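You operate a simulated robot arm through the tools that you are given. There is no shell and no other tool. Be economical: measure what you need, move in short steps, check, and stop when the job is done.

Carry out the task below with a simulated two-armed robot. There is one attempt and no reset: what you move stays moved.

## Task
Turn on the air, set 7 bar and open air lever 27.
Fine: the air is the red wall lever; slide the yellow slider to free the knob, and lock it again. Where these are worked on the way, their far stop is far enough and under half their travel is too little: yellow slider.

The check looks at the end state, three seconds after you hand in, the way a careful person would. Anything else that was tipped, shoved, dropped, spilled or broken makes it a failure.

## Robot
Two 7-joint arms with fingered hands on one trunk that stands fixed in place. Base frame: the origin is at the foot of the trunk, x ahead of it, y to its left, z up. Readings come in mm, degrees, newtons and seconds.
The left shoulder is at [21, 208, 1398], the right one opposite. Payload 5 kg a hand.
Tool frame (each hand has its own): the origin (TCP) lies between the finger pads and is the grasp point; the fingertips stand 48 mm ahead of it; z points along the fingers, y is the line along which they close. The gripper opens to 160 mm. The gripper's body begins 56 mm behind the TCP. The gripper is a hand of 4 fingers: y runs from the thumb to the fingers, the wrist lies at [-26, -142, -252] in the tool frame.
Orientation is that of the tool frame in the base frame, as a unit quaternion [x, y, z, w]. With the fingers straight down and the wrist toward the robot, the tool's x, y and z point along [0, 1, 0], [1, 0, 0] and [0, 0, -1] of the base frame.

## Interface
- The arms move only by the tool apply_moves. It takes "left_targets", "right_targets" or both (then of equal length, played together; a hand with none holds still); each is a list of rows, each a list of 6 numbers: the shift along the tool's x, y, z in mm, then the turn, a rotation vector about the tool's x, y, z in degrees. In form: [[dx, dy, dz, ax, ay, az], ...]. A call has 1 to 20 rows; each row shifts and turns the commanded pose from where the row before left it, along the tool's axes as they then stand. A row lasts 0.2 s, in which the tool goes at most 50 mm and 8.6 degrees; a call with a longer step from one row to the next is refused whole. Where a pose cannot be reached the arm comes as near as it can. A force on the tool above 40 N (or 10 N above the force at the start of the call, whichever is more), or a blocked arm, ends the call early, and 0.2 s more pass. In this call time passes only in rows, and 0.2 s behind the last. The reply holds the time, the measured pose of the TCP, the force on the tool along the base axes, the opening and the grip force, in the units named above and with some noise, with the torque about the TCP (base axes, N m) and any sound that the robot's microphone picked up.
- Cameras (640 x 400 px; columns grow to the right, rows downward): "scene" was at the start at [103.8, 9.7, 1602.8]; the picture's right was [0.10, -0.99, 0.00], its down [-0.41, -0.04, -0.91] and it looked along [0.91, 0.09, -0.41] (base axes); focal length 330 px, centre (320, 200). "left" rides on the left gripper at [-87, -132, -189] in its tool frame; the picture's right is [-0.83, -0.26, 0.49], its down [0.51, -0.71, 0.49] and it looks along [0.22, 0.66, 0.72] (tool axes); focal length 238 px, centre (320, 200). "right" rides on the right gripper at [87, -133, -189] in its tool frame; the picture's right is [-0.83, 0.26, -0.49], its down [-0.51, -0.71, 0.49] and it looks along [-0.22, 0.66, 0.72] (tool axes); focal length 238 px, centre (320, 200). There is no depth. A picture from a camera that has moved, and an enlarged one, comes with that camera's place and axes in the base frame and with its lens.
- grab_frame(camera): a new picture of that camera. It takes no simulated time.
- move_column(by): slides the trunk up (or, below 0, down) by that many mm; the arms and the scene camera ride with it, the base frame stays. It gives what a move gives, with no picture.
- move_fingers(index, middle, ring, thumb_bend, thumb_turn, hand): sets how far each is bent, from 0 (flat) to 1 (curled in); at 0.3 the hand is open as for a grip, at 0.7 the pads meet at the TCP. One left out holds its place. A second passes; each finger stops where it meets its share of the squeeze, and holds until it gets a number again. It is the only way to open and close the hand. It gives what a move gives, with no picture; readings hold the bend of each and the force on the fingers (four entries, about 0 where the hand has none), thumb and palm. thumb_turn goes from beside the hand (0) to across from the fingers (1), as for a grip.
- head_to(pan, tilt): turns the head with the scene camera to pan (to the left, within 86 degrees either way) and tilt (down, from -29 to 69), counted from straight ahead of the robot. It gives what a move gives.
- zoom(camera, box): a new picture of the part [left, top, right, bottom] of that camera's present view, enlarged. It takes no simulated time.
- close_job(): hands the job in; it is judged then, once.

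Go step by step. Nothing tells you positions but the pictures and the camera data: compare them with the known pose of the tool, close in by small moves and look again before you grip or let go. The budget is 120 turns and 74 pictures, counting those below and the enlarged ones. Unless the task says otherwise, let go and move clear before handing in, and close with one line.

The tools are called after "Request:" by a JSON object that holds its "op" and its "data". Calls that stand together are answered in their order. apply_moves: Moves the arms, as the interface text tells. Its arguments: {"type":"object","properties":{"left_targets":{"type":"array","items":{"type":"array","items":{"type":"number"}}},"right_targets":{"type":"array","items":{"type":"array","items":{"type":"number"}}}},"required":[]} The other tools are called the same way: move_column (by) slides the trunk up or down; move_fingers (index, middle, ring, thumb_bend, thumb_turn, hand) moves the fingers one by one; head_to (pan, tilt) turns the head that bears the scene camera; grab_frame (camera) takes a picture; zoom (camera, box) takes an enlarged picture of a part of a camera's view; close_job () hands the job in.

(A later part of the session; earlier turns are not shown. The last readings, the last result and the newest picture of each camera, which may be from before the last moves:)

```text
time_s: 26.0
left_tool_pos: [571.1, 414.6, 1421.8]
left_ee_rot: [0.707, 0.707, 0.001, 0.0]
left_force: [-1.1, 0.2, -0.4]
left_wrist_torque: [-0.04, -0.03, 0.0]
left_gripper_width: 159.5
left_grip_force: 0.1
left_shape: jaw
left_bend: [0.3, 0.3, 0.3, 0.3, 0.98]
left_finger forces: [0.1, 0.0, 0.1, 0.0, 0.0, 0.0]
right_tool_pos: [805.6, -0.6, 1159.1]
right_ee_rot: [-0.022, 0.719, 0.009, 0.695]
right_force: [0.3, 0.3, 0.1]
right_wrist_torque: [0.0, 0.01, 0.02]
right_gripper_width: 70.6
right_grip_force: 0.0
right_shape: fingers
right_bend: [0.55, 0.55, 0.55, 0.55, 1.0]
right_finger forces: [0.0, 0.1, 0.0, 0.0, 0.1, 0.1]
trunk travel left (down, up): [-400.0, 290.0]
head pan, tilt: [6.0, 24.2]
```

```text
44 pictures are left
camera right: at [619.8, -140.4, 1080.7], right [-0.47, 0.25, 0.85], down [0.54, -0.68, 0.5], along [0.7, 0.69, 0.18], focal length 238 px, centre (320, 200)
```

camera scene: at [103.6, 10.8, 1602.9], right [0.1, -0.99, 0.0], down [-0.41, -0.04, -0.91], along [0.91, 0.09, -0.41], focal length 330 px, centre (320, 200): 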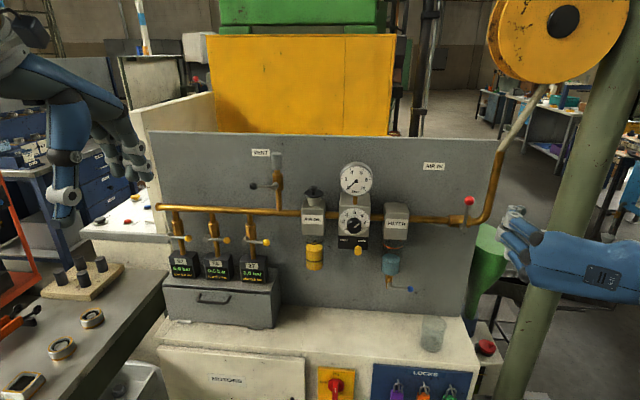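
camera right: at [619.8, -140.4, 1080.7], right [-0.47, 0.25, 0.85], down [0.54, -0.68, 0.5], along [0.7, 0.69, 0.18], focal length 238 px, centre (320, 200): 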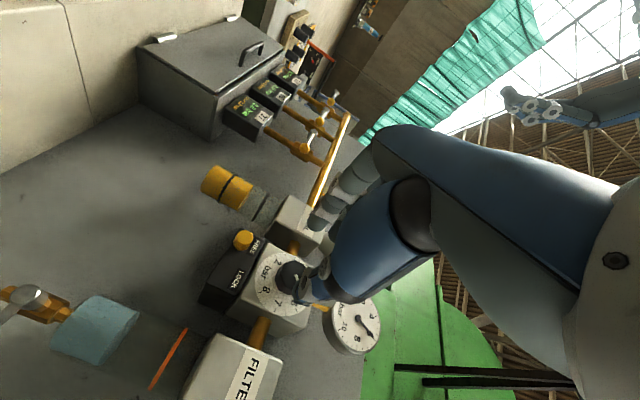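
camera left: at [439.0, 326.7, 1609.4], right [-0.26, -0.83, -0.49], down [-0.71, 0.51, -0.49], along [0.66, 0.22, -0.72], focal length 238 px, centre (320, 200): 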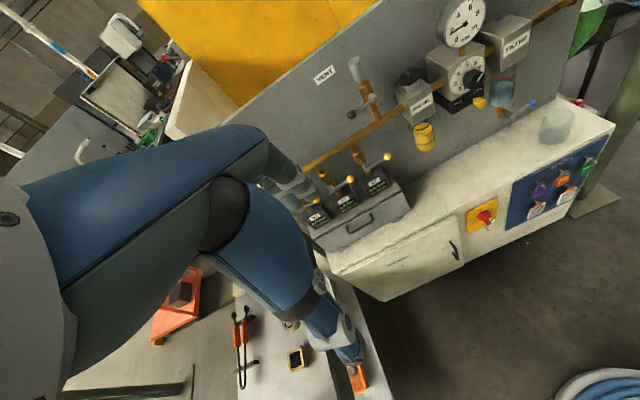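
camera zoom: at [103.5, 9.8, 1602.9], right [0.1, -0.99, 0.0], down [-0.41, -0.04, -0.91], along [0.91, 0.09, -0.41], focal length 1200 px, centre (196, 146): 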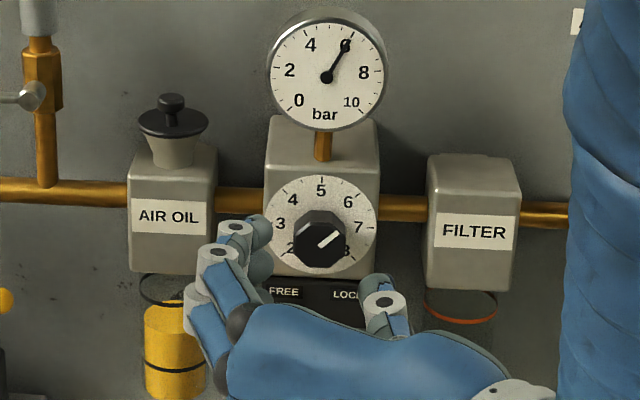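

The slider shows FREE, and the knob front is confirmed at [916, 0, 1158]. I'll advance so the fingertips straddle the knob, then close on it.

Request:
{"op": "apply_moves", "data": {"right_targets": [[-1.3, -1.7, 30, 0, 0, 0], [-1.3, -1.7, 30, 0, 0, 0], [-1.3, -1.7, 24, 0, 0, 0]]}}

Request:
{"op": "zoom", "data": {"camera": "scene", "box": [290, 160, 418, 270]}}

Request:
{"op": "zoom", "data": {"camera": "right", "box": [230, 200, 390, 320]}}

```text
time_s: 26.8
left_tool_pos: [570.7, 413.7, 1420.7]
left_ee_rot: [0.707, 0.707, 0.001, 0.0]
left_force: [-0.4, -0.2, 0.0]
left_wrist_torque: [0.01, 0.0, 0.01]
left_gripper_width: 159.6
left_grip_force: 0.1
left_shape: jaw
left_bend: [0.3, 0.3, 0.3, 0.3, 0.98]
left_finger forces: [0.0, 0.0, 0.1, 0.0, 0.0, 0.0]
right_tool_pos: [890.5, 0.3, 1162.5]
right_ee_rot: [-0.022, 0.72, 0.008, 0.694]
right_force: [-1.7, 0.1, 0.2]
right_wrist_torque: [0.03, -0.1, 0.07]
right_gripper_width: 70.4
right_grip_force: 0.3
right_shape: fingers
right_bend: [0.55, 0.55, 0.55, 0.55, 1.0]
right_finger forces: [0.0, 1.8, 0.0, 0.0, 0.1, 0.0]
trunk travel left (down, up): [-400.0, 290.0]
head pan, tilt: [6.0, 24.2]
```

```text
3.64 times, centred on (354, 215) of scene
camera zoom: at [103.7, 9.7, 1602.8], right [0.1, -0.99, 0.0], down [-0.41, -0.04, -0.91], along [0.91, 0.09, -0.41], focal length 1200 px, centre (196, 146)
```

zoom: 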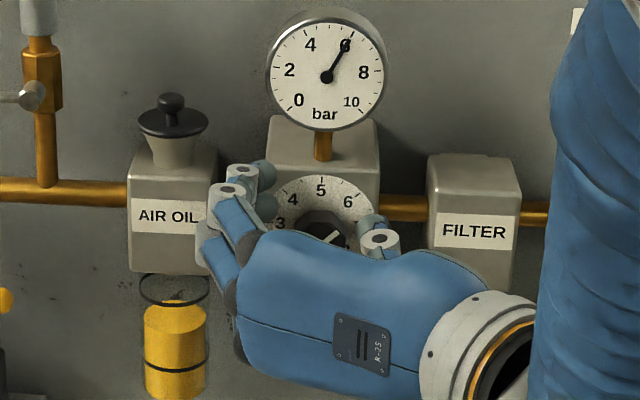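

```text
3.33 times, centred on (310, 260) of right
camera zoom: at [703.4, -139.9, 1084.7], right [-0.47, 0.25, 0.85], down [0.54, -0.68, 0.5], along [0.7, 0.69, 0.18], focal length 794 px, centre (353, 0)
```

zoom: 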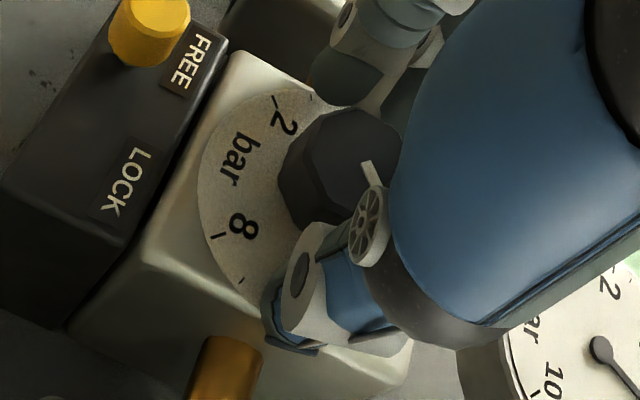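

Request:
{"op": "apply_moves", "data": {"right_targets": [[3, 1, -3, 0, 0, 0]]}}

Request:
{"op": "move_fingers", "data": {"hand": "right", "index": 0.66, "middle": 0.66, "ring": 0.66, "thumb_bend": 0.66}}

Request:
{"op": "zoom", "data": {"camera": "right", "box": [230, 200, 390, 320]}}

```text
time_s: 27.2
left_tool_pos: [570.6, 413.3, 1419.9]
left_ee_rot: [0.707, 0.707, 0.0, -0.001]
left_force: [0.4, -0.1, -0.5]
left_wrist_torque: [0.0, 0.03, -0.01]
left_gripper_width: 159.7
left_grip_force: 0.1
left_shape: jaw
left_bend: [0.3, 0.3, 0.3, 0.3, 0.98]
left_finger forces: [0.1, 0.0, 0.0, 0.1, 0.0, 0.1]
right_tool_pos: [887.2, 0.3, 1159.0]
right_ee_rot: [-0.022, 0.718, 0.008, 0.696]
right_force: [-0.5, -0.7, 0.4]
right_wrist_torque: [0.01, -0.02, 0.02]
right_gripper_width: 70.3
right_grip_force: 0.1
right_shape: fingers
right_bend: [0.55, 0.55, 0.55, 0.55, 1.0]
right_finger forces: [0.0, 0.1, 0.0, 0.0, 0.0, 0.0]
trunk travel left (down, up): [-400.0, 290.0]
head pan, tilt: [6.0, 24.2]
```

```text
time_s: 28.2
left_tool_pos: [571.3, 413.8, 1420.5]
left_ee_rot: [0.708, 0.707, 0.0, -0.001]
left_force: [0.7, -0.3, 0.6]
left_wrist_torque: [0.01, 0.02, 0.01]
left_gripper_width: 159.5
left_grip_force: 0.0
left_shape: jaw
left_bend: [0.3, 0.3, 0.3, 0.3, 0.98]
left_finger forces: [0.1, 0.1, 0.0, 0.0, 0.1, 0.1]
right_tool_pos: [887.3, 0.4, 1159.0]
right_ee_rot: [-0.021, 0.719, 0.008, 0.695]
right_force: [2.0, -3.1, -1.0]
right_wrist_torque: [0.0, 0.01, -0.11]
right_gripper_width: 46.3
right_grip_force: 8.5
right_shape: fingers
right_bend: [0.63, 0.64, 0.66, 0.61, 1.0]
right_finger forces: [4.2, 2.8, 0.0, 0.0, 10.6, 0.0]
trunk travel left (down, up): [-400.0, 290.0]
head pan, tilt: [6.0, 24.2]
```

```text
3.33 times, centred on (310, 260) of right
camera zoom: at [701.2, -140.1, 1081.2], right [-0.47, 0.25, 0.85], down [0.54, -0.68, 0.5], along [0.7, 0.69, 0.18], focal length 794 px, centre (353, 0)
```

zoom: 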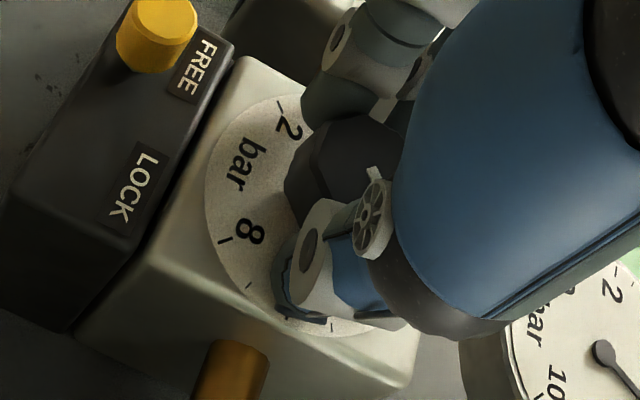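

Index, middle and thumb grip the knob. Now I'll turn it clockwise about 32° and check the gauge.

Request:
{"op": "apply_moves", "data": {"right_targets": [[0, 0, 0, 0, 0, 8], [0, 0, 0, 0, 0, 8], [0, 0, 0, 0, 0, 8], [0, 0, 0, 0, 0, 8]]}}

Request:
{"op": "zoom", "data": {"camera": "scene", "box": [290, 150, 418, 260]}}

```text
time_s: 29.2
left_tool_pos: [571.9, 413.4, 1421.4]
left_ee_rot: [0.707, 0.708, 0.001, 0.0]
left_force: [0.1, 0.5, -0.1]
left_wrist_torque: [0.01, 0.01, -0.02]
left_gripper_width: 159.6
left_grip_force: 0.0
left_shape: jaw
left_bend: [0.3, 0.3, 0.3, 0.3, 0.98]
left_finger forces: [0.0, 0.1, 0.0, 0.1, 0.0, 0.0]
right_tool_pos: [887.0, 0.2, 1159.5]
right_ee_rot: [0.178, 0.696, 0.201, 0.666]
right_force: [5.1, 0.9, 2.7]
right_wrist_torque: [-0.03, -0.15, 0.1]
right_gripper_width: 45.9
right_grip_force: 9.2
right_shape: fingers
right_bend: [0.63, 0.64, 0.66, 0.61, 1.0]
right_finger forces: [5.2, 4.8, 0.0, 0.0, 7.5, 0.1]
trunk travel left (down, up): [-400.0, 290.0]
head pan, tilt: [6.0, 24.2]
```

```text
3.64 times, centred on (354, 205) of scene
camera zoom: at [104.2, 10.0, 1602.8], right [0.1, -0.99, 0.0], down [-0.41, -0.04, -0.91], along [0.91, 0.1, -0.41], focal length 1200 px, centre (196, 182)
```

zoom: 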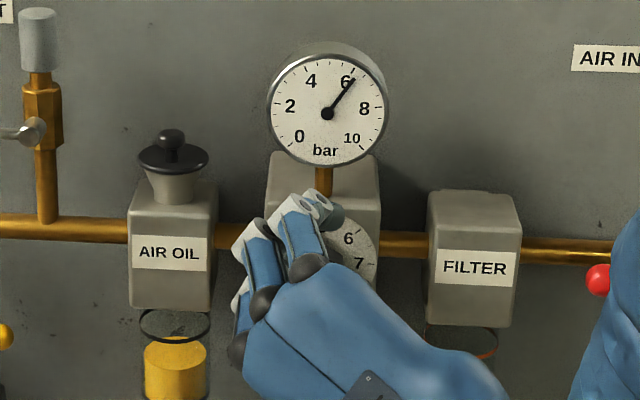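

The gauge is rising. I'll turn another 13° and let it settle.

Request:
{"op": "apply_moves", "data": {"right_targets": [[0, 0, 0, 0, 0, 6.5], [0, 0, 0, 0, 0, 6.5], [0, 0, 0, 0, 0, 0], [0, 0, 0, 0, 0, 0], [0, 0, 0, 0, 0, 0], [0, 0, 0, 0, 0, 0], [0, 0, 0, 0, 0, 0], [0, 0, 0, 0, 0, 0], [0, 0, 0, 0, 0, 0], [0, 0, 0, 0, 0, 0], [0, 0, 0, 0, 0, 0], [0, 0, 0, 0, 0, 0]]}}

Request:
{"op": "zoom", "data": {"camera": "scene", "box": [325, 155, 389, 205]}}

```text
time_s: 31.8
left_tool_pos: [569.4, 413.5, 1421.7]
left_ee_rot: [0.707, 0.707, 0.001, 0.0]
left_force: [0.4, 0.4, 0.1]
left_wrist_torque: [0.0, 0.04, 0.01]
left_gripper_width: 159.4
left_grip_force: 0.0
left_shape: jaw
left_bend: [0.3, 0.3, 0.3, 0.3, 0.98]
left_finger forces: [0.0, 0.0, 0.0, 0.1, 0.0, 0.0]
right_tool_pos: [887.0, 0.6, 1159.4]
right_ee_rot: [0.255, 0.672, 0.273, 0.64]
right_force: [0.6, 1.6, 6.3]
right_wrist_torque: [-0.03, -0.31, 0.14]
right_gripper_width: 45.8
right_grip_force: 9.5
right_shape: fingers
right_bend: [0.62, 0.64, 0.66, 0.62, 1.0]
right_finger forces: [5.8, 6.6, 0.0, 0.1, 6.8, 0.0]
trunk travel left (down, up): [-400.0, 290.0]
head pan, tilt: [6.0, 24.2]
```

```text
8.00 times, centred on (357, 180) of scene
camera zoom: at [103.4, 10.1, 1602.9], right [0.1, -0.99, 0.0], down [-0.41, -0.04, -0.91], along [0.91, 0.09, -0.41], focal length 2639 px, centre (24, 360)
```

zoom: 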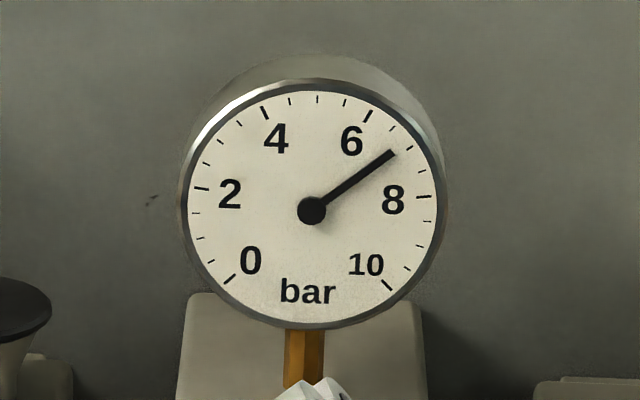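

Request:
{"op": "zoom", "data": {"camera": "scene", "box": [344, 164, 376, 192]}}

```text
14.29 times, centred on (360, 178) of scene
camera zoom: at [103.4, 10.1, 1602.9], right [0.1, -0.99, 0.0], down [-0.41, -0.04, -0.91], along [0.91, 0.09, -0.41], focal length 4712 px, centre (-251, 514)
```

zoom: 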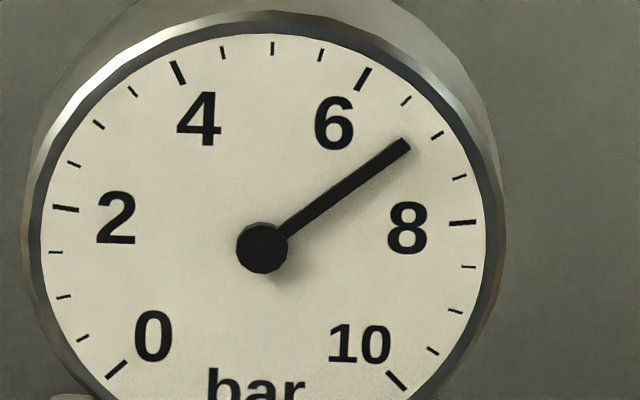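

The gauge reads about 6.85. I'll turn a few more degrees and re-read.

Request:
{"op": "apply_moves", "data": {"right_targets": [[0, 0, 0, 0, 0, 3], [0, 0, 0, 0, 0, 3], [0, 0, 0, 0, 0, 0], [0, 0, 0, 0, 0, 0], [0, 0, 0, 0, 0, 0], [0, 0, 0, 0, 0, 0], [0, 0, 0, 0, 0, 0], [0, 0, 0, 0, 0, 0], [0, 0, 0, 0, 0, 0], [0, 0, 0, 0, 0, 0], [0, 0, 0, 0, 0, 0], [0, 0, 0, 0, 0, 0], [0, 0, 0, 0, 0, 0], [0, 0, 0, 0, 0, 0]]}}

Request:
{"op": "zoom", "data": {"camera": "scene", "box": [344, 164, 376, 192]}}

```text
time_s: 34.8
left_tool_pos: [569.5, 413.7, 1420.6]
left_ee_rot: [0.707, 0.708, 0.0, -0.001]
left_force: [-1.0, 1.0, 0.8]
left_wrist_torque: [0.01, 0.01, 0.04]
left_gripper_width: 159.7
left_grip_force: 0.1
left_shape: jaw
left_bend: [0.3, 0.3, 0.3, 0.3, 0.98]
left_finger forces: [0.0, 0.0, 0.0, 0.0, 0.0, 0.1]
right_tool_pos: [885.9, 0.3, 1159.4]
right_ee_rot: [0.29, 0.658, 0.307, 0.624]
right_force: [2.0, 2.6, 6.1]
right_wrist_torque: [-0.03, -0.36, 0.09]
right_gripper_width: 45.7
right_grip_force: 9.1
right_shape: fingers
right_bend: [0.62, 0.64, 0.66, 0.62, 1.0]
right_finger forces: [5.8, 6.7, 0.1, 0.0, 6.5, 0.1]
trunk travel left (down, up): [-400.0, 290.0]
head pan, tilt: [6.0, 24.2]
```

```text
14.29 times, centred on (360, 178) of scene
camera zoom: at [103.6, 10.0, 1602.9], right [0.1, -0.99, 0.0], down [-0.41, -0.04, -0.91], along [0.91, 0.09, -0.41], focal length 4712 px, centre (-251, 514)
```

zoom: 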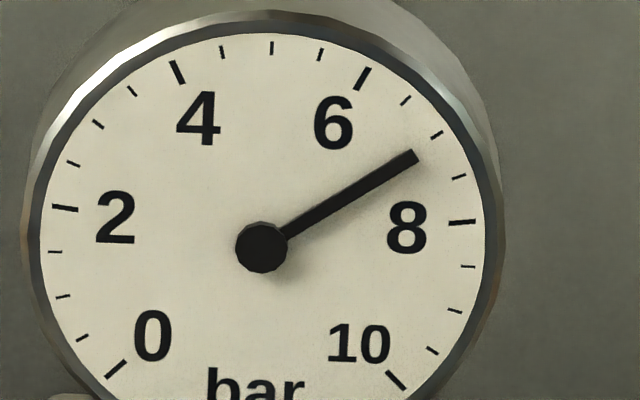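

The gauge now reads 7.0. I'll release the knob, back off and verify.

Request:
{"op": "move_fingers", "data": {"hand": "right", "index": 0.56, "middle": 0.56, "ring": 0.56, "thumb_bend": 0.56}}

Request:
{"op": "apply_moves", "data": {"right_targets": [[0, 0, -40, 0, 0, 0], [0, 0, -45, 0, 0, 0], [0, 0, -5, 0, 0, -7.5], [0, 0, 0, 0, 0, -7.5], [0, 0, 0, 0, 0, -7.5], [0, 0, 0, 0, 0, -7.5], [0, 0, 0, 0, 0, -7.5], [0, 0, 0, 0, 0, -7.5], [0, 0, 0, 0, 0, -6]]}}

Request:
{"op": "zoom", "data": {"camera": "scene", "box": [320, 160, 392, 260]}}

```text
time_s: 35.8
left_tool_pos: [570.7, 413.9, 1420.2]
left_ee_rot: [0.707, 0.707, 0.001, -0.001]
left_force: [-0.2, 0.0, -0.1]
left_wrist_torque: [0.01, 0.0, 0.02]
left_gripper_width: 159.5
left_grip_force: 0.0
left_shape: jaw
left_bend: [0.3, 0.3, 0.3, 0.3, 0.98]
left_finger forces: [0.0, 0.0, 0.0, 0.0, 0.0, 0.1]
right_tool_pos: [886.4, 0.4, 1158.6]
right_ee_rot: [0.289, 0.658, 0.308, 0.624]
right_force: [0.5, 0.1, -0.7]
right_wrist_torque: [0.0, -0.01, -0.01]
right_gripper_width: 66.5
right_grip_force: 0.1
right_shape: fingers
right_bend: [0.56, 0.56, 0.56, 0.56, 1.0]
right_finger forces: [0.0, 0.1, 0.1, 0.0, 0.1, 0.0]
trunk travel left (down, up): [-400.0, 290.0]
head pan, tilt: [6.0, 24.2]
```

```text
time_s: 37.8
left_tool_pos: [569.9, 413.6, 1421.4]
left_ee_rot: [0.707, 0.708, 0.001, -0.001]
left_force: [-0.9, -0.2, -0.3]
left_wrist_torque: [-0.03, 0.03, 0.0]
left_gripper_width: 159.5
left_grip_force: 0.0
left_shape: jaw
left_bend: [0.3, 0.3, 0.3, 0.3, 0.98]
left_finger forces: [0.1, 0.1, 0.0, 0.1, 0.0, 0.0]
right_tool_pos: [794.6, -2.0, 1162.5]
right_ee_rot: [-0.022, 0.719, 0.009, 0.695]
right_force: [-1.0, 0.4, -0.4]
right_wrist_torque: [0.02, -0.02, -0.03]
right_gripper_width: 66.6
right_grip_force: 0.1
right_shape: fingers
right_bend: [0.56, 0.56, 0.56, 0.56, 1.0]
right_finger forces: [0.0, 0.0, 0.0, 0.0, 0.0, 0.0]
trunk travel left (down, up): [-400.0, 290.0]
head pan, tilt: [6.0, 24.2]
```

```text
4.00 times, centred on (356, 210) of scene
camera zoom: at [103.4, 10.0, 1602.9], right [0.1, -0.99, 0.0], down [-0.41, -0.04, -0.91], along [0.91, 0.09, -0.41], focal length 1319 px, centre (176, 160)
```

zoom: 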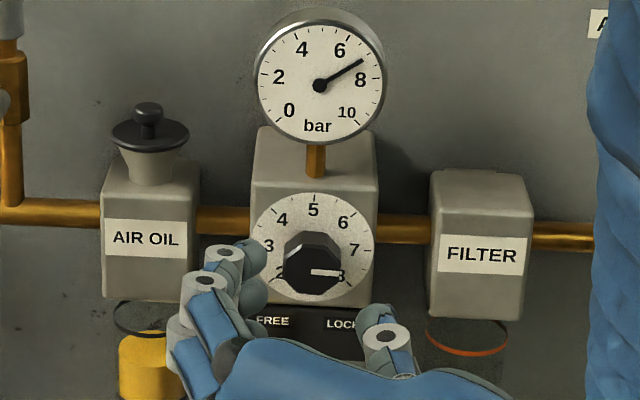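

The pointer sits at 7 and the gauge shows 7. Now I'll return to the slider to lock it.

Request:
{"op": "move_fingers", "data": {"hand": "right", "index": 0.615, "middle": 0.615, "ring": 0.615, "thumb_bend": 0.615}}

Request:
{"op": "apply_moves", "data": {"right_targets": [[42, 8, 0, 0, 0, 0], [42, 8, 0, 0, 0, 0], [-1, -1.3, 30, 0, 0, 0], [-1, -1.3, 30, 0, 0, 0]]}}

Request:
{"op": "zoom", "data": {"camera": "scene", "box": [300, 200, 420, 275]}}

```text
time_s: 38.8
left_tool_pos: [570.7, 413.0, 1420.7]
left_ee_rot: [0.707, 0.707, 0.001, 0.0]
left_force: [-0.8, 0.3, 0.5]
left_wrist_torque: [-0.04, -0.02, -0.02]
left_gripper_width: 159.5
left_grip_force: 0.1
left_shape: jaw
left_bend: [0.3, 0.3, 0.3, 0.3, 0.98]
left_finger forces: [0.0, 0.0, 0.1, 0.0, 0.1, 0.0]
right_tool_pos: [797.1, -2.7, 1162.3]
right_ee_rot: [-0.022, 0.718, 0.008, 0.695]
right_force: [1.1, 0.6, -0.1]
right_wrist_torque: [0.01, 0.04, -0.01]
right_gripper_width: 47.7
right_grip_force: 0.0
right_shape: fingers
right_bend: [0.61, 0.61, 0.61, 0.61, 1.0]
right_finger forces: [0.0, 0.0, 0.1, 0.0, 0.0, 0.0]
trunk travel left (down, up): [-400.0, 290.0]
head pan, tilt: [6.0, 24.2]
```

```text
time_s: 39.8
left_tool_pos: [572.0, 413.8, 1420.4]
left_ee_rot: [0.707, 0.707, 0.0, -0.001]
left_force: [0.2, 0.0, -0.4]
left_wrist_torque: [-0.01, 0.06, 0.0]
left_gripper_width: 159.4
left_grip_force: 0.0
left_shape: jaw
left_bend: [0.3, 0.3, 0.3, 0.3, 0.98]
left_finger forces: [0.0, 0.0, 0.0, 0.1, 0.0, 0.1]
right_tool_pos: [854.5, 11.9, 1076.6]
right_ee_rot: [-0.022, 0.719, 0.008, 0.694]
right_force: [0.2, -0.2, -0.8]
right_wrist_torque: [0.01, -0.04, -0.01]
right_gripper_width: 47.5
right_grip_force: 0.1
right_shape: fingers
right_bend: [0.61, 0.61, 0.61, 0.61, 1.0]
right_finger forces: [0.0, 0.1, 0.0, 0.1, 0.0, 0.0]
trunk travel left (down, up): [-400.0, 290.0]
head pan, tilt: [6.0, 24.2]
```

```text
5.33 times, centred on (360, 238) of scene
camera zoom: at [105.3, 9.8, 1602.7], right [0.1, -0.99, 0.0], down [-0.41, -0.04, -0.91], along [0.91, 0.09, -0.41], focal length 1759 px, centre (107, 0)
```

zoom: 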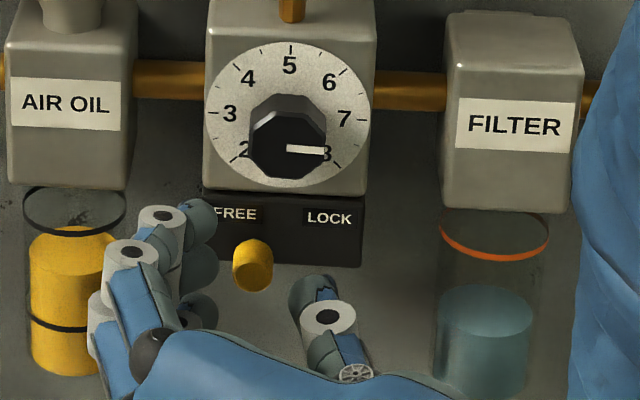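

Request:
{"op": "apply_moves", "data": {"right_targets": [[-0.5, -0.6, 14, 0, 0, 0], [-0.5, -0.6, 13, 0, 0, 0]]}}

Request:
{"op": "move_fingers", "data": {"hand": "right", "index": 0.67, "middle": 0.67, "ring": 0.67, "thumb_bend": 0.67}}

Request:
{"op": "apply_moves", "data": {"right_targets": [[0, -5, 0, 0, 0, 0], [0, -5, 0, 0, 0, 0], [0, -5, 0, 0, 0, 0], [0, -5, 0, 0, 0, 0], [0, -5, 0, 0, 0, 0], [0, -4, 0, 0, 0, 0], [0, -2, 0, 0, 0, 0]]}}

```text
time_s: 40.4
left_tool_pos: [571.9, 412.6, 1421.7]
left_ee_rot: [0.707, 0.708, 0.001, -0.001]
left_force: [0.4, -1.4, 0.0]
left_wrist_torque: [0.02, 0.01, -0.01]
left_gripper_width: 159.7
left_grip_force: 0.0
left_shape: jaw
left_bend: [0.3, 0.3, 0.3, 0.3, 0.98]
left_finger forces: [0.1, 0.1, 0.1, 0.0, 0.0, 0.1]
right_tool_pos: [879.9, 12.3, 1078.2]
right_ee_rot: [-0.022, 0.72, 0.009, 0.694]
right_force: [-0.2, 0.8, -0.7]
right_wrist_torque: [0.04, -0.01, -0.02]
right_gripper_width: 47.9
right_grip_force: 0.1
right_shape: fingers
right_bend: [0.61, 0.61, 0.61, 0.61, 1.0]
right_finger forces: [0.1, 0.0, 0.0, 0.0, 0.1, 0.0]
trunk travel left (down, up): [-400.0, 290.0]
head pan, tilt: [6.0, 24.2]
```

```text
time_s: 41.4
left_tool_pos: [570.5, 413.4, 1421.1]
left_ee_rot: [0.707, 0.707, 0.0, -0.001]
left_force: [0.2, 0.5, 1.3]
left_wrist_torque: [-0.01, -0.02, 0.03]
left_gripper_width: 159.6
left_grip_force: 0.1
left_shape: jaw
left_bend: [0.3, 0.3, 0.3, 0.3, 0.98]
left_finger forces: [0.0, 0.1, 0.0, 0.0, 0.1, 0.0]
right_tool_pos: [879.6, 11.9, 1078.8]
right_ee_rot: [-0.021, 0.718, 0.009, 0.695]
right_force: [0.7, -1.8, -1.0]
right_wrist_torque: [-0.02, 0.01, -0.05]
right_gripper_width: 27.6
right_grip_force: 1.8
right_shape: fingers
right_bend: [0.67, 0.67, 0.67, 0.66, 1.0]
right_finger forces: [0.9, 0.0, 0.0, 0.1, 2.2, 0.0]
trunk travel left (down, up): [-400.0, 290.0]
head pan, tilt: [6.0, 24.2]
```

```text
time_s: 43.0
left_tool_pos: [570.5, 414.5, 1421.6]
left_ee_rot: [0.707, 0.707, 0.001, 0.0]
left_force: [-0.5, 0.3, -0.2]
left_wrist_torque: [0.0, 0.0, 0.01]
left_gripper_width: 159.8
left_grip_force: 0.0
left_shape: jaw
left_bend: [0.3, 0.3, 0.3, 0.3, 0.98]
left_finger forces: [0.0, 0.0, 0.0, 0.0, 0.0, 0.0]
right_tool_pos: [880.7, -19.0, 1078.1]
right_ee_rot: [-0.021, 0.718, 0.009, 0.695]
right_force: [-1.1, 0.4, -0.3]
right_wrist_torque: [0.01, 0.03, 0.0]
right_gripper_width: 26.9
right_grip_force: 1.4
right_shape: fingers
right_bend: [0.66, 0.67, 0.67, 0.67, 1.0]
right_finger forces: [1.8, 0.1, 0.0, 0.1, 1.2, 0.0]
trunk travel left (down, up): [-400.0, 290.0]
head pan, tilt: [6.0, 24.2]
```

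Request:
{"op": "apply_moves", "data": {"right_targets": [[0, -2, 0, 0, 0, 0], [0, -2, 0, 0, 0, 0], [0, -2, 0, 0, 0, 0]]}}

Request:
{"op": "zoom", "data": {"camera": "scene", "box": [300, 200, 420, 275]}}

```text
time_s: 43.8
left_tool_pos: [571.0, 415.0, 1421.0]
left_ee_rot: [0.706, 0.708, -0.001, 0.0]
left_force: [-0.7, 0.4, 0.7]
left_wrist_torque: [0.01, -0.02, 0.01]
left_gripper_width: 159.6
left_grip_force: 0.1
left_shape: jaw
left_bend: [0.3, 0.3, 0.3, 0.3, 0.98]
left_finger forces: [0.0, 0.0, 0.0, 0.1, 0.0, 0.0]
right_tool_pos: [880.2, -24.2, 1077.6]
right_ee_rot: [-0.023, 0.718, 0.009, 0.695]
right_force: [-2.0, 6.4, -2.1]
right_wrist_torque: [-0.02, 0.07, 0.32]
right_gripper_width: 29.9
right_grip_force: 3.4
right_shape: fingers
right_bend: [0.64, 0.66, 0.67, 0.67, 1.0]
right_finger forces: [5.3, 1.3, 0.1, 0.1, 0.0, 0.0]
trunk travel left (down, up): [-400.0, 290.0]
head pan, tilt: [6.0, 24.2]
```

```text
5.33 times, centred on (360, 238) of scene
camera zoom: at [103.8, 10.8, 1602.8], right [0.1, -0.99, 0.0], down [-0.41, -0.04, -0.91], along [0.91, 0.1, -0.41], focal length 1759 px, centre (107, 0)
```

zoom: 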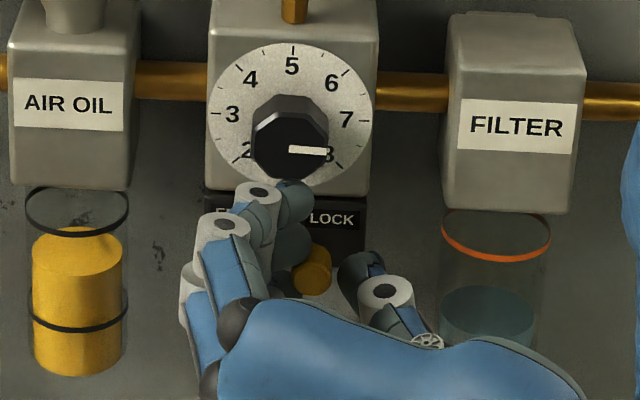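

The slider is back against LOCK and the knob still shows 7. I'll release, park the right hand to the right, and bring the left hand down for lever 27.

Request:
{"op": "apply_moves", "data": {"right_targets": [[0, 6, 0, 0, 0, 0]]}}

Request:
{"op": "move_fingers", "data": {"hand": "right", "index": 0.61, "middle": 0.61, "ring": 0.61, "thumb_bend": 0.61}}

Request:
{"op": "apply_moves", "data": {"right_targets": [[0, 0, -40, 0, 0, 0], [0, 0, -40, 0, 0, 0], [0, 0, -40, 0, 0, 0], [-10, -45, 0, 0, 0, 0], [-10, -45, 0, 0, 0, 0], [-10, -45, 0, 0, 0, 0], [-10, -45, 0, 0, 0, 0], [-10, -45, 0, 0, 0, 0], [-10, -45, 0, 0, 0, 0]], "left_targets": [[0, 0, 0, 0, 0, 0], [0, 0, 40, 0, 0, 0], [0, 0, 40, 0, 0, 0], [0, 0, 40, 0, 0, 0], [0, 0, 40, 0, 0, 0], [0, 0, 0, -8.2, 0, 0], [0, 0, 0, -8.2, 0, 0], [0, 0, 0, -8.2, 0, 0], [0, 0, 0, -8.2, 0, 0]]}}

Request:
{"op": "move_fingers", "data": {"hand": "left", "index": 0.7, "middle": 0.7, "ring": 0.7, "thumb_bend": 0.7, "thumb_turn": 1}}

Request:
{"op": "grab_frame", "data": {"camera": "scene"}}

```text
time_s: 44.2
left_tool_pos: [571.3, 413.7, 1421.2]
left_ee_rot: [0.707, 0.707, 0.001, 0.0]
left_force: [-0.3, 0.0, 0.0]
left_wrist_torque: [-0.03, -0.01, -0.03]
left_gripper_width: 159.7
left_grip_force: 0.1
left_shape: jaw
left_bend: [0.3, 0.3, 0.3, 0.3, 0.98]
left_finger forces: [0.1, 0.0, 0.0, 0.0, 0.0, 0.0]
right_tool_pos: [880.8, -20.7, 1079.3]
right_ee_rot: [-0.021, 0.718, 0.008, 0.695]
right_force: [-0.9, 1.8, -1.5]
right_wrist_torque: [-0.03, 0.04, 0.06]
right_gripper_width: 27.2
right_grip_force: 1.9
right_shape: fingers
right_bend: [0.66, 0.67, 0.67, 0.67, 1.0]
right_finger forces: [2.6, 0.1, 0.0, 0.1, 0.4, 0.0]
trunk travel left (down, up): [-400.0, 290.0]
head pan, tilt: [6.0, 24.2]
```

```text
time_s: 45.2
left_tool_pos: [570.6, 414.4, 1421.4]
left_ee_rot: [0.707, 0.707, 0.001, 0.0]
left_force: [-0.7, -0.7, -0.4]
left_wrist_torque: [0.04, 0.0, 0.02]
left_gripper_width: 159.7
left_grip_force: 0.0
left_shape: jaw
left_bend: [0.3, 0.3, 0.3, 0.3, 0.98]
left_finger forces: [0.1, 0.1, 0.0, 0.0, 0.0, 0.0]
right_tool_pos: [880.9, -19.8, 1077.8]
right_ee_rot: [-0.021, 0.718, 0.009, 0.696]
right_force: [0.3, 0.3, 0.7]
right_wrist_torque: [-0.02, 0.01, -0.01]
right_gripper_width: 46.5
right_grip_force: 0.0
right_shape: fingers
right_bend: [0.61, 0.61, 0.61, 0.61, 1.0]
right_finger forces: [0.0, 0.0, 0.0, 0.0, 0.0, 0.0]
trunk travel left (down, up): [-400.0, 290.0]
head pan, tilt: [6.0, 24.2]
```

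```text
time_s: 47.2
left_tool_pos: [574.8, 415.6, 1261.6]
left_ee_rot: [0.678, 0.679, 0.2, 0.199]
left_force: [0.4, -0.4, 1.7]
left_wrist_torque: [0.05, 0.03, 0.01]
left_gripper_width: 159.9
left_grip_force: 0.1
left_shape: jaw
left_bend: [0.3, 0.3, 0.3, 0.3, 0.98]
left_finger forces: [0.0, 0.0, 0.0, 0.0, 0.0, 0.1]
left hand out of reach, approached as far as the arm can: row 9
right_tool_pos: [777.5, -295.7, 1149.0]
right_ee_rot: [-0.021, 0.719, 0.01, 0.694]
right_force: [0.8, 0.6, -1.5]
right_wrist_torque: [0.03, -0.1, -0.08]
right_gripper_width: 47.2
right_grip_force: 0.1
right_shape: fingers
right_bend: [0.61, 0.61, 0.61, 0.61, 1.0]
right_finger forces: [0.0, 0.0, 0.0, 0.0, 0.1, 0.0]
trunk travel left (down, up): [-400.0, 290.0]
head pan, tilt: [6.0, 24.2]
```

```text
time_s: 48.2
left_tool_pos: [574.5, 415.3, 1261.1]
left_ee_rot: [0.679, 0.678, 0.2, 0.199]
left_force: [-0.5, -0.6, 0.0]
left_wrist_torque: [-0.01, -0.01, -0.02]
left_gripper_width: 13.8
left_grip_force: 0.1
left_shape: fingers
left_bend: [0.7, 0.7, 0.7, 0.7, 1.0]
left_finger forces: [0.0, 0.0, 0.0, 0.0, 0.0, 0.0]
right_tool_pos: [777.7, -295.7, 1150.5]
right_ee_rot: [-0.022, 0.718, 0.009, 0.695]
right_force: [0.3, -0.2, -0.4]
right_wrist_torque: [-0.02, 0.02, -0.02]
right_gripper_width: 46.9
right_grip_force: 0.2
right_shape: fingers
right_bend: [0.61, 0.61, 0.61, 0.61, 1.0]
right_finger forces: [0.0, 0.1, 0.0, 0.0, 0.0, 0.0]
trunk travel left (down, up): [-400.0, 290.0]
head pan, tilt: [6.0, 24.2]
```

```text
33 pictures are left
camera scene: at [104.1, 9.7, 1602.8], right [0.1, -0.99, 0.0], down [-0.41, -0.04, -0.91], along [0.91, 0.09, -0.41], focal length 330 px, centre (320, 200)
```

scene: 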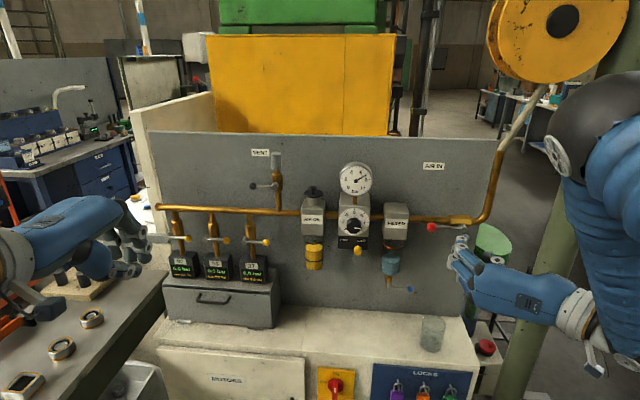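

The left hand is too close to the body to turn further. I'll move it forward first, then finish pointing it forward and roll the wrist to the left.

Request:
{"op": "apply_moves", "data": {"left_targets": [[0, 29, 19, 0, 0, 0], [0, 29, 19, 0, 0, 0], [0, 29, 19, 0, 0, 0], [0, 29, 19, 0, 0, 0], [0, 0, 0, -8.2, 0, 0], [0, 0, 0, -8.2, 0, 0], [0, 0, 0, -8.2, 0, 0], [0, 0, 0, -8.2, 0, 0], [0, 0, 0, 0, 0, 8.18], [0, 0, 0, 0, 0, 8.18], [0, 0, 0, 0, 0, 8.18], [0, 0, 0, 0, 0, 8.18], [0, 0, 0, 0, 0, 8.18], [0, 0, 0, 0, 0, 8.18], [0, 0, 0, 0, 0, 8.18], [0, 0, 0, 0, 0, 8.18], [0, 0, 0, 0, 0, 8.18], [0, 0, 0, 0, 0, 8.18], [0, 0, 0, 0, 0, 8.2]]}}

```text
time_s: 52.2
left_tool_pos: [712.2, 414.7, 1261.1]
left_ee_rot: [0.84, -0.002, 0.542, -0.001]
left_force: [0.2, -0.7, 0.4]
left_wrist_torque: [0.08, 0.0, 0.03]
left_gripper_width: 13.0
left_grip_force: 0.2
left_shape: fingers
left_bend: [0.7, 0.7, 0.7, 0.7, 1.0]
left_finger forces: [0.0, 0.1, 0.1, 0.1, 0.0, 0.0]
right_tool_pos: [777.3, -297.0, 1148.2]
right_ee_rot: [-0.022, 0.718, 0.009, 0.696]
right_force: [-0.2, -0.3, -0.7]
right_wrist_torque: [0.02, -0.02, 0.03]
right_gripper_width: 46.9
right_grip_force: 0.1
right_shape: fingers
right_bend: [0.61, 0.61, 0.61, 0.61, 1.0]
right_finger forces: [0.0, 0.0, 0.0, 0.1, 0.1, 0.1]
trunk travel left (down, up): [-400.0, 290.0]
head pan, tilt: [6.0, 24.2]
```

Request:
{"op": "apply_moves", "data": {"left_targets": [[0, 0, 0, 0, 8.1, 0], [0, 0, 0, 0, 8.1, 0], [0, 0, 0, 0, 8.1, 0]]}}

Request:
{"op": "grab_frame", "data": {"camera": "left"}}

Request:
{"op": "zoom", "data": {"camera": "scene", "box": [130, 180, 290, 290]}}

```text
time_s: 53.0
left_tool_pos: [714.3, 417.1, 1260.7]
left_ee_rot: [0.708, 0.001, 0.706, -0.001]
left_force: [1.0, 0.0, -0.6]
left_wrist_torque: [0.0, 0.0, -0.04]
left_gripper_width: 13.1
left_grip_force: 0.1
left_shape: fingers
left_bend: [0.7, 0.7, 0.7, 0.7, 1.0]
left_finger forces: [0.1, 0.0, 0.1, 0.1, 0.0, 0.0]
right_tool_pos: [777.2, -296.5, 1149.4]
right_ee_rot: [-0.022, 0.719, 0.009, 0.695]
right_force: [1.2, 0.4, -0.2]
right_wrist_torque: [-0.05, 0.02, -0.06]
right_gripper_width: 47.2
right_grip_force: 0.0
right_shape: fingers
right_bend: [0.61, 0.61, 0.61, 0.61, 1.0]
right_finger forces: [0.0, 0.1, 0.1, 0.1, 0.0, 0.1]
trunk travel left (down, up): [-400.0, 290.0]
head pan, tilt: [6.0, 24.2]
```

```text
32 pictures are left
camera left: at [525.8, 548.9, 1173.1], right [0.49, 0.26, -0.83], down [0.49, 0.71, 0.51], along [0.72, -0.65, 0.22], focal length 238 px, centre (320, 200)
```

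left: 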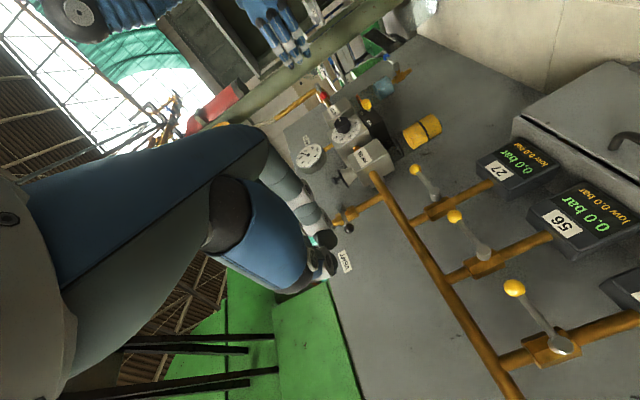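

```text
3.64 times, centred on (210, 235) of scene
camera zoom: at [104.8, 10.9, 1602.7], right [0.1, -0.99, 0.0], down [-0.41, -0.04, -0.91], along [0.91, 0.09, -0.41], focal length 1200 px, centre (720, 73)
```

zoom: 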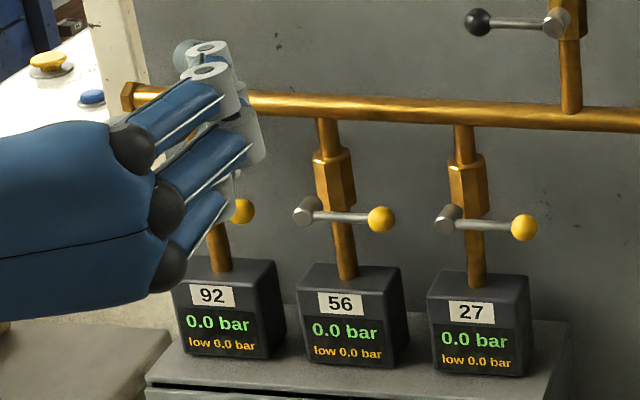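

Ball 27 triangulates to [918, 256, 1092] with its pivot near y 322, and its box top sits well lower (about 1003). I'll bring the closed left hand just below and right of the ball, so it can be lifted in the notch above the thumb.

Request:
{"op": "apply_moves", "data": {"left_targets": [[-33, 29, 0, 0, 0, 0], [-33, 29, 0, 0, 0, 0], [-33, 29, 0, 0, 0, 0], [-33, 29, 0, 0, 0, 0], [-33, 29, 0, 0, 0, 0], [-33, 29, 0, 0, 0, 0], [0, 0, 45, 0, 0, 0], [0, 0, 45, 0, 0, 0], [0, 0, 25, 0, 0, 0]]}}

Request:
{"op": "grab_frame", "data": {"camera": "left"}}

Request:
{"op": "zoom", "data": {"camera": "scene", "box": [210, 200, 320, 280]}}

```text
time_s: 55.0
left_tool_pos: [828.9, 240.8, 1062.6]
left_ee_rot: [0.708, 0.0, 0.706, 0.0]
left_force: [-0.2, 0.3, -1.1]
left_wrist_torque: [-0.01, -0.06, -0.02]
left_gripper_width: 12.9
left_grip_force: 0.0
left_shape: fingers
left_bend: [0.7, 0.7, 0.7, 0.7, 1.0]
left_finger forces: [0.0, 0.0, 0.0, 0.1, 0.0, 0.1]
right_tool_pos: [777.4, -297.1, 1149.1]
right_ee_rot: [-0.022, 0.718, 0.009, 0.696]
right_force: [-0.4, 0.7, -0.3]
right_wrist_torque: [-0.01, 0.03, -0.01]
right_gripper_width: 47.2
right_grip_force: 0.0
right_shape: fingers
right_bend: [0.61, 0.61, 0.61, 0.61, 1.0]
right_finger forces: [0.0, 0.0, 0.0, 0.1, 0.0, 0.0]
trunk travel left (down, up): [-400.0, 290.0]
head pan, tilt: [6.0, 24.2]
```

```text
30 pictures are left
camera left: at [639.5, 372.8, 976.8], right [0.48, 0.26, -0.84], down [0.49, 0.71, 0.51], along [0.72, -0.66, 0.21], focal length 238 px, centre (320, 200)
```

left: 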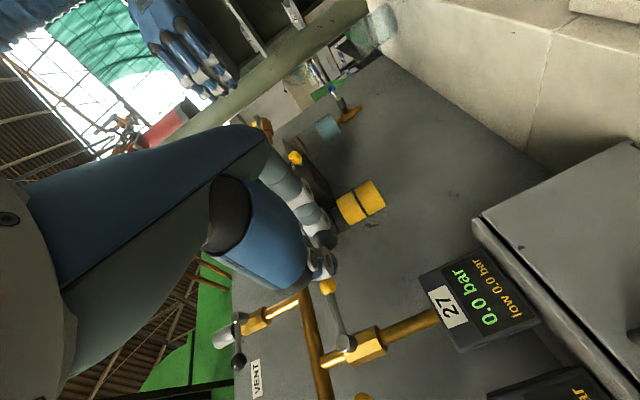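

```text
5.00 times, centred on (265, 240) of scene
camera zoom: at [104.0, 9.7, 1602.8], right [0.1, -0.99, 0.0], down [-0.41, -0.04, -0.91], along [0.91, 0.09, -0.41], focal length 1649 px, centre (595, 0)
```

zoom: 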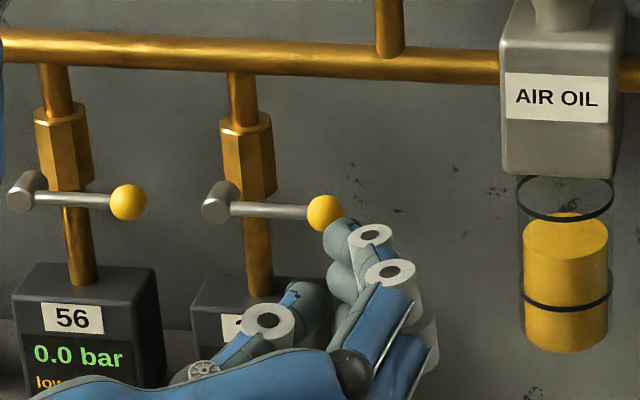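

The ball will sit in the notch between thumb and top finger. I'll shift 6 mm right for clearance, go forward 51 mm and check.

Request:
{"op": "apply_moves", "data": {"left_targets": [[0, 6, 0, 0, 0, 0], [0, 0, 26, 0, 0, 0], [0, 0, 25, 0, 0, 0]]}}

Request:
{"op": "zoom", "data": {"camera": "left", "box": [220, 180, 420, 340]}}

Request:
{"op": "zoom", "data": {"camera": "scene", "box": [210, 200, 320, 280]}}

```text
time_s: 55.8
left_tool_pos: [879.5, 234.8, 1059.6]
left_ee_rot: [0.708, 0.0, 0.706, 0.0]
left_force: [-0.4, -0.2, 0.6]
left_wrist_torque: [-0.01, 0.01, 0.0]
left_gripper_width: 13.1
left_grip_force: 0.1
left_shape: fingers
left_bend: [0.7, 0.7, 0.7, 0.7, 1.0]
left_finger forces: [0.1, 0.1, 0.0, 0.1, 0.0, 0.0]
right_tool_pos: [778.7, -295.5, 1149.6]
right_ee_rot: [-0.022, 0.718, 0.009, 0.695]
right_force: [-0.2, -0.2, -0.3]
right_wrist_torque: [0.01, -0.04, 0.01]
right_gripper_width: 47.1
right_grip_force: 0.1
right_shape: fingers
right_bend: [0.61, 0.61, 0.61, 0.61, 1.0]
right_finger forces: [0.1, 0.1, 0.0, 0.0, 0.1, 0.1]
trunk travel left (down, up): [-400.0, 290.0]
head pan, tilt: [6.0, 24.2]
```

```text
2.50 times, centred on (320, 260) of left
camera zoom: at [691.0, 367.4, 973.9], right [0.48, 0.26, -0.84], down [0.49, 0.71, 0.51], along [0.72, -0.66, 0.21], focal length 596 px, centre (320, 50)
```

zoom: 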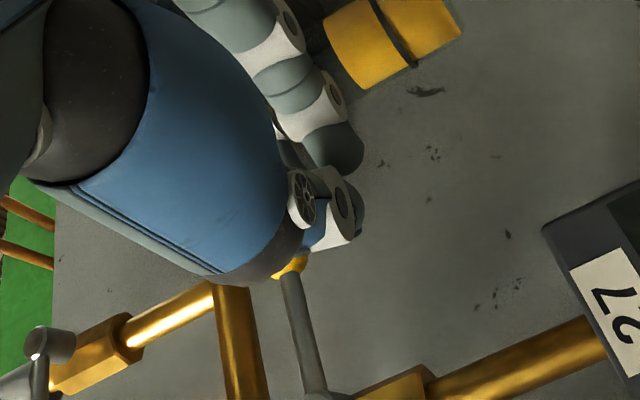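

```text
5.00 times, centred on (265, 240) of scene
camera zoom: at [104.6, 9.7, 1602.8], right [0.1, -0.99, 0.0], down [-0.41, -0.04, -0.91], along [0.91, 0.1, -0.41], focal length 1649 px, centre (595, 0)
```

zoom: 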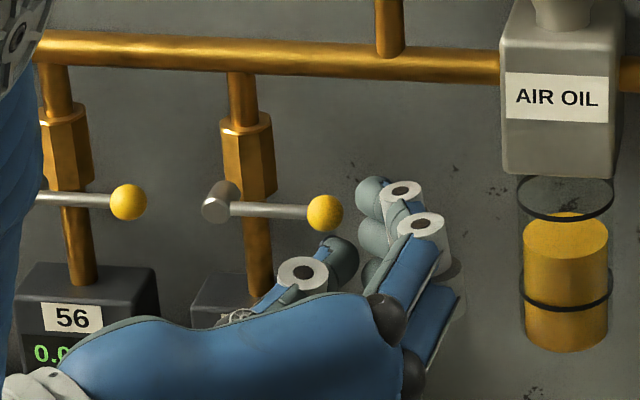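

The ball is right above the thumb. I'll lift it along the arc to about 60° and check.

Request:
{"op": "apply_moves", "data": {"left_targets": [[6, -6, 0, 0, 0, 0], [11.5, -1, 0, 0, 0, 0], [11.1, -3, 0, 0, 0, 0], [10.4, -4.8, 0, 0, 0, 0], [9.4, -6.6, 0, 0, 0, 0], [8.2, -8.2, 0, 0, 0, 0], [6.6, -9.4, 0, 0, 0, 0]]}}

Request:
{"op": "zoom", "data": {"camera": "left", "box": [220, 180, 420, 340]}}

Request:
{"op": "zoom", "data": {"camera": "scene", "box": [210, 200, 320, 280]}}

```text
time_s: 57.0
left_tool_pos: [873.7, 250.8, 1092.2]
left_ee_rot: [0.716, -0.002, 0.698, 0.0]
left_force: [-4.6, -6.4, -24.3]
left_wrist_torque: [-0.18, 1.09, -0.27]
left_gripper_width: 9.1
left_grip_force: 11.3
left_shape: fingers
left_bend: [0.69, 0.7, 0.7, 0.72, 0.96]
left_finger forces: [2.7, 0.1, 0.1, 0.1, 20.6, 0.1]
right_tool_pos: [777.6, -296.8, 1149.0]
right_ee_rot: [-0.021, 0.719, 0.009, 0.695]
right_force: [-0.5, -0.2, 0.3]
right_wrist_torque: [-0.01, 0.04, -0.02]
right_gripper_width: 46.9
right_grip_force: 0.1
right_shape: fingers
right_bend: [0.61, 0.61, 0.61, 0.61, 1.0]
right_finger forces: [0.1, 0.0, 0.0, 0.1, 0.1, 0.0]
trunk travel left (down, up): [-400.0, 290.0]
head pan, tilt: [6.0, 24.2]
stopped in row 5 (left hand): the force on the tool passed its limit at 42 N (the readings are from after the stop); the commanded pose is now the measured one
```

```text
2.50 times, centred on (320, 260) of left
camera zoom: at [684.0, 384.3, 1011.1], right [0.47, 0.26, -0.85], down [0.51, 0.71, 0.49], along [0.73, -0.66, 0.2], focal length 596 px, centre (320, 50)
```

zoom: 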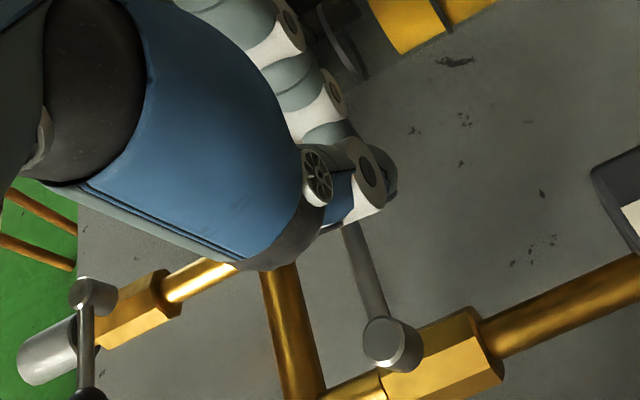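

```text
5.00 times, centred on (265, 240) of scene
camera zoom: at [104.7, 9.6, 1602.8], right [0.1, -0.99, 0.0], down [-0.41, -0.04, -0.91], along [0.91, 0.09, -0.41], focal length 1649 px, centre (595, 0)
```

zoom: 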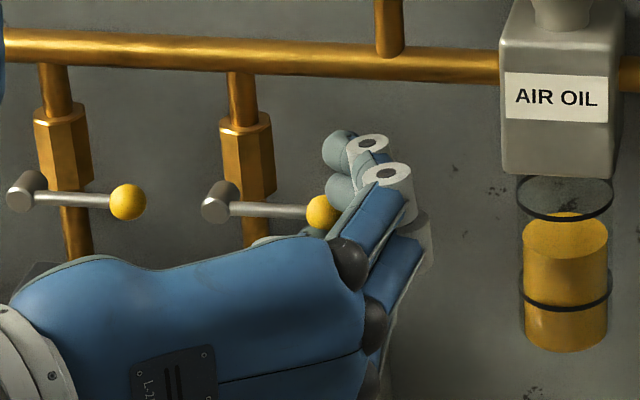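

It won't go up (42 N, lever unmoved), so lever 27 must open downward along its pipe. I'll free the hand, retreat, and come in above the ball.

Request:
{"op": "apply_moves", "data": {"left_targets": [[-15, 0, 0, 0, 1.2, 0], [-15, 15, 0, 0, 0, 0], [0, 0, -30, 0, 0, 0], [0, 0, -30, 0, 0, 0], [33, -2, 0, 0, 0, 0], [33, -3, 0, 0, 0, 0]]}}

Request:
{"op": "zoom", "data": {"camera": "scene", "box": [210, 200, 320, 280]}}

```text
time_s: 58.4
left_tool_pos: [812.2, 241.7, 1134.4]
left_ee_rot: [0.705, -0.002, 0.709, 0.0]
left_force: [-1.6, 0.1, -1.1]
left_wrist_torque: [0.0, -0.11, 0.03]
left_gripper_width: 12.8
left_grip_force: 0.0
left_shape: fingers
left_bend: [0.7, 0.7, 0.7, 0.7, 1.0]
left_finger forces: [0.0, 0.1, 0.0, 0.0, 0.0, 0.0]
right_tool_pos: [776.9, -296.5, 1150.8]
right_ee_rot: [-0.022, 0.718, 0.009, 0.695]
right_force: [-0.7, 0.0, 0.0]
right_wrist_torque: [-0.01, 0.01, -0.03]
right_gripper_width: 47.2
right_grip_force: 0.0
right_shape: fingers
right_bend: [0.61, 0.61, 0.61, 0.61, 1.0]
right_finger forces: [0.0, 0.0, 0.1, 0.0, 0.1, 0.0]
trunk travel left (down, up): [-400.0, 290.0]
head pan, tilt: [6.0, 24.2]
```

```text
5.00 times, centred on (265, 240) of scene
camera zoom: at [102.7, 9.7, 1603.0], right [0.1, -0.99, 0.0], down [-0.41, -0.04, -0.91], along [0.91, 0.09, -0.41], focal length 1649 px, centre (595, 0)
```

zoom: 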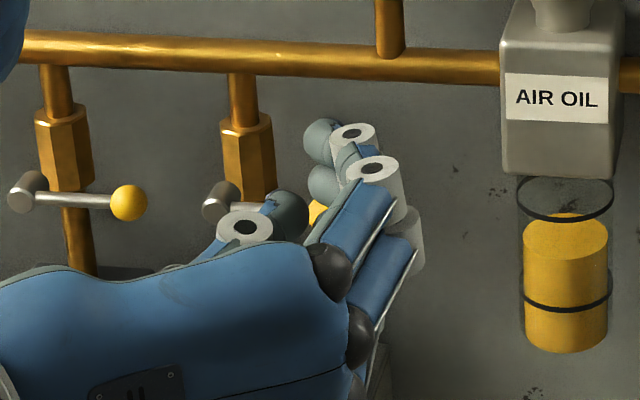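

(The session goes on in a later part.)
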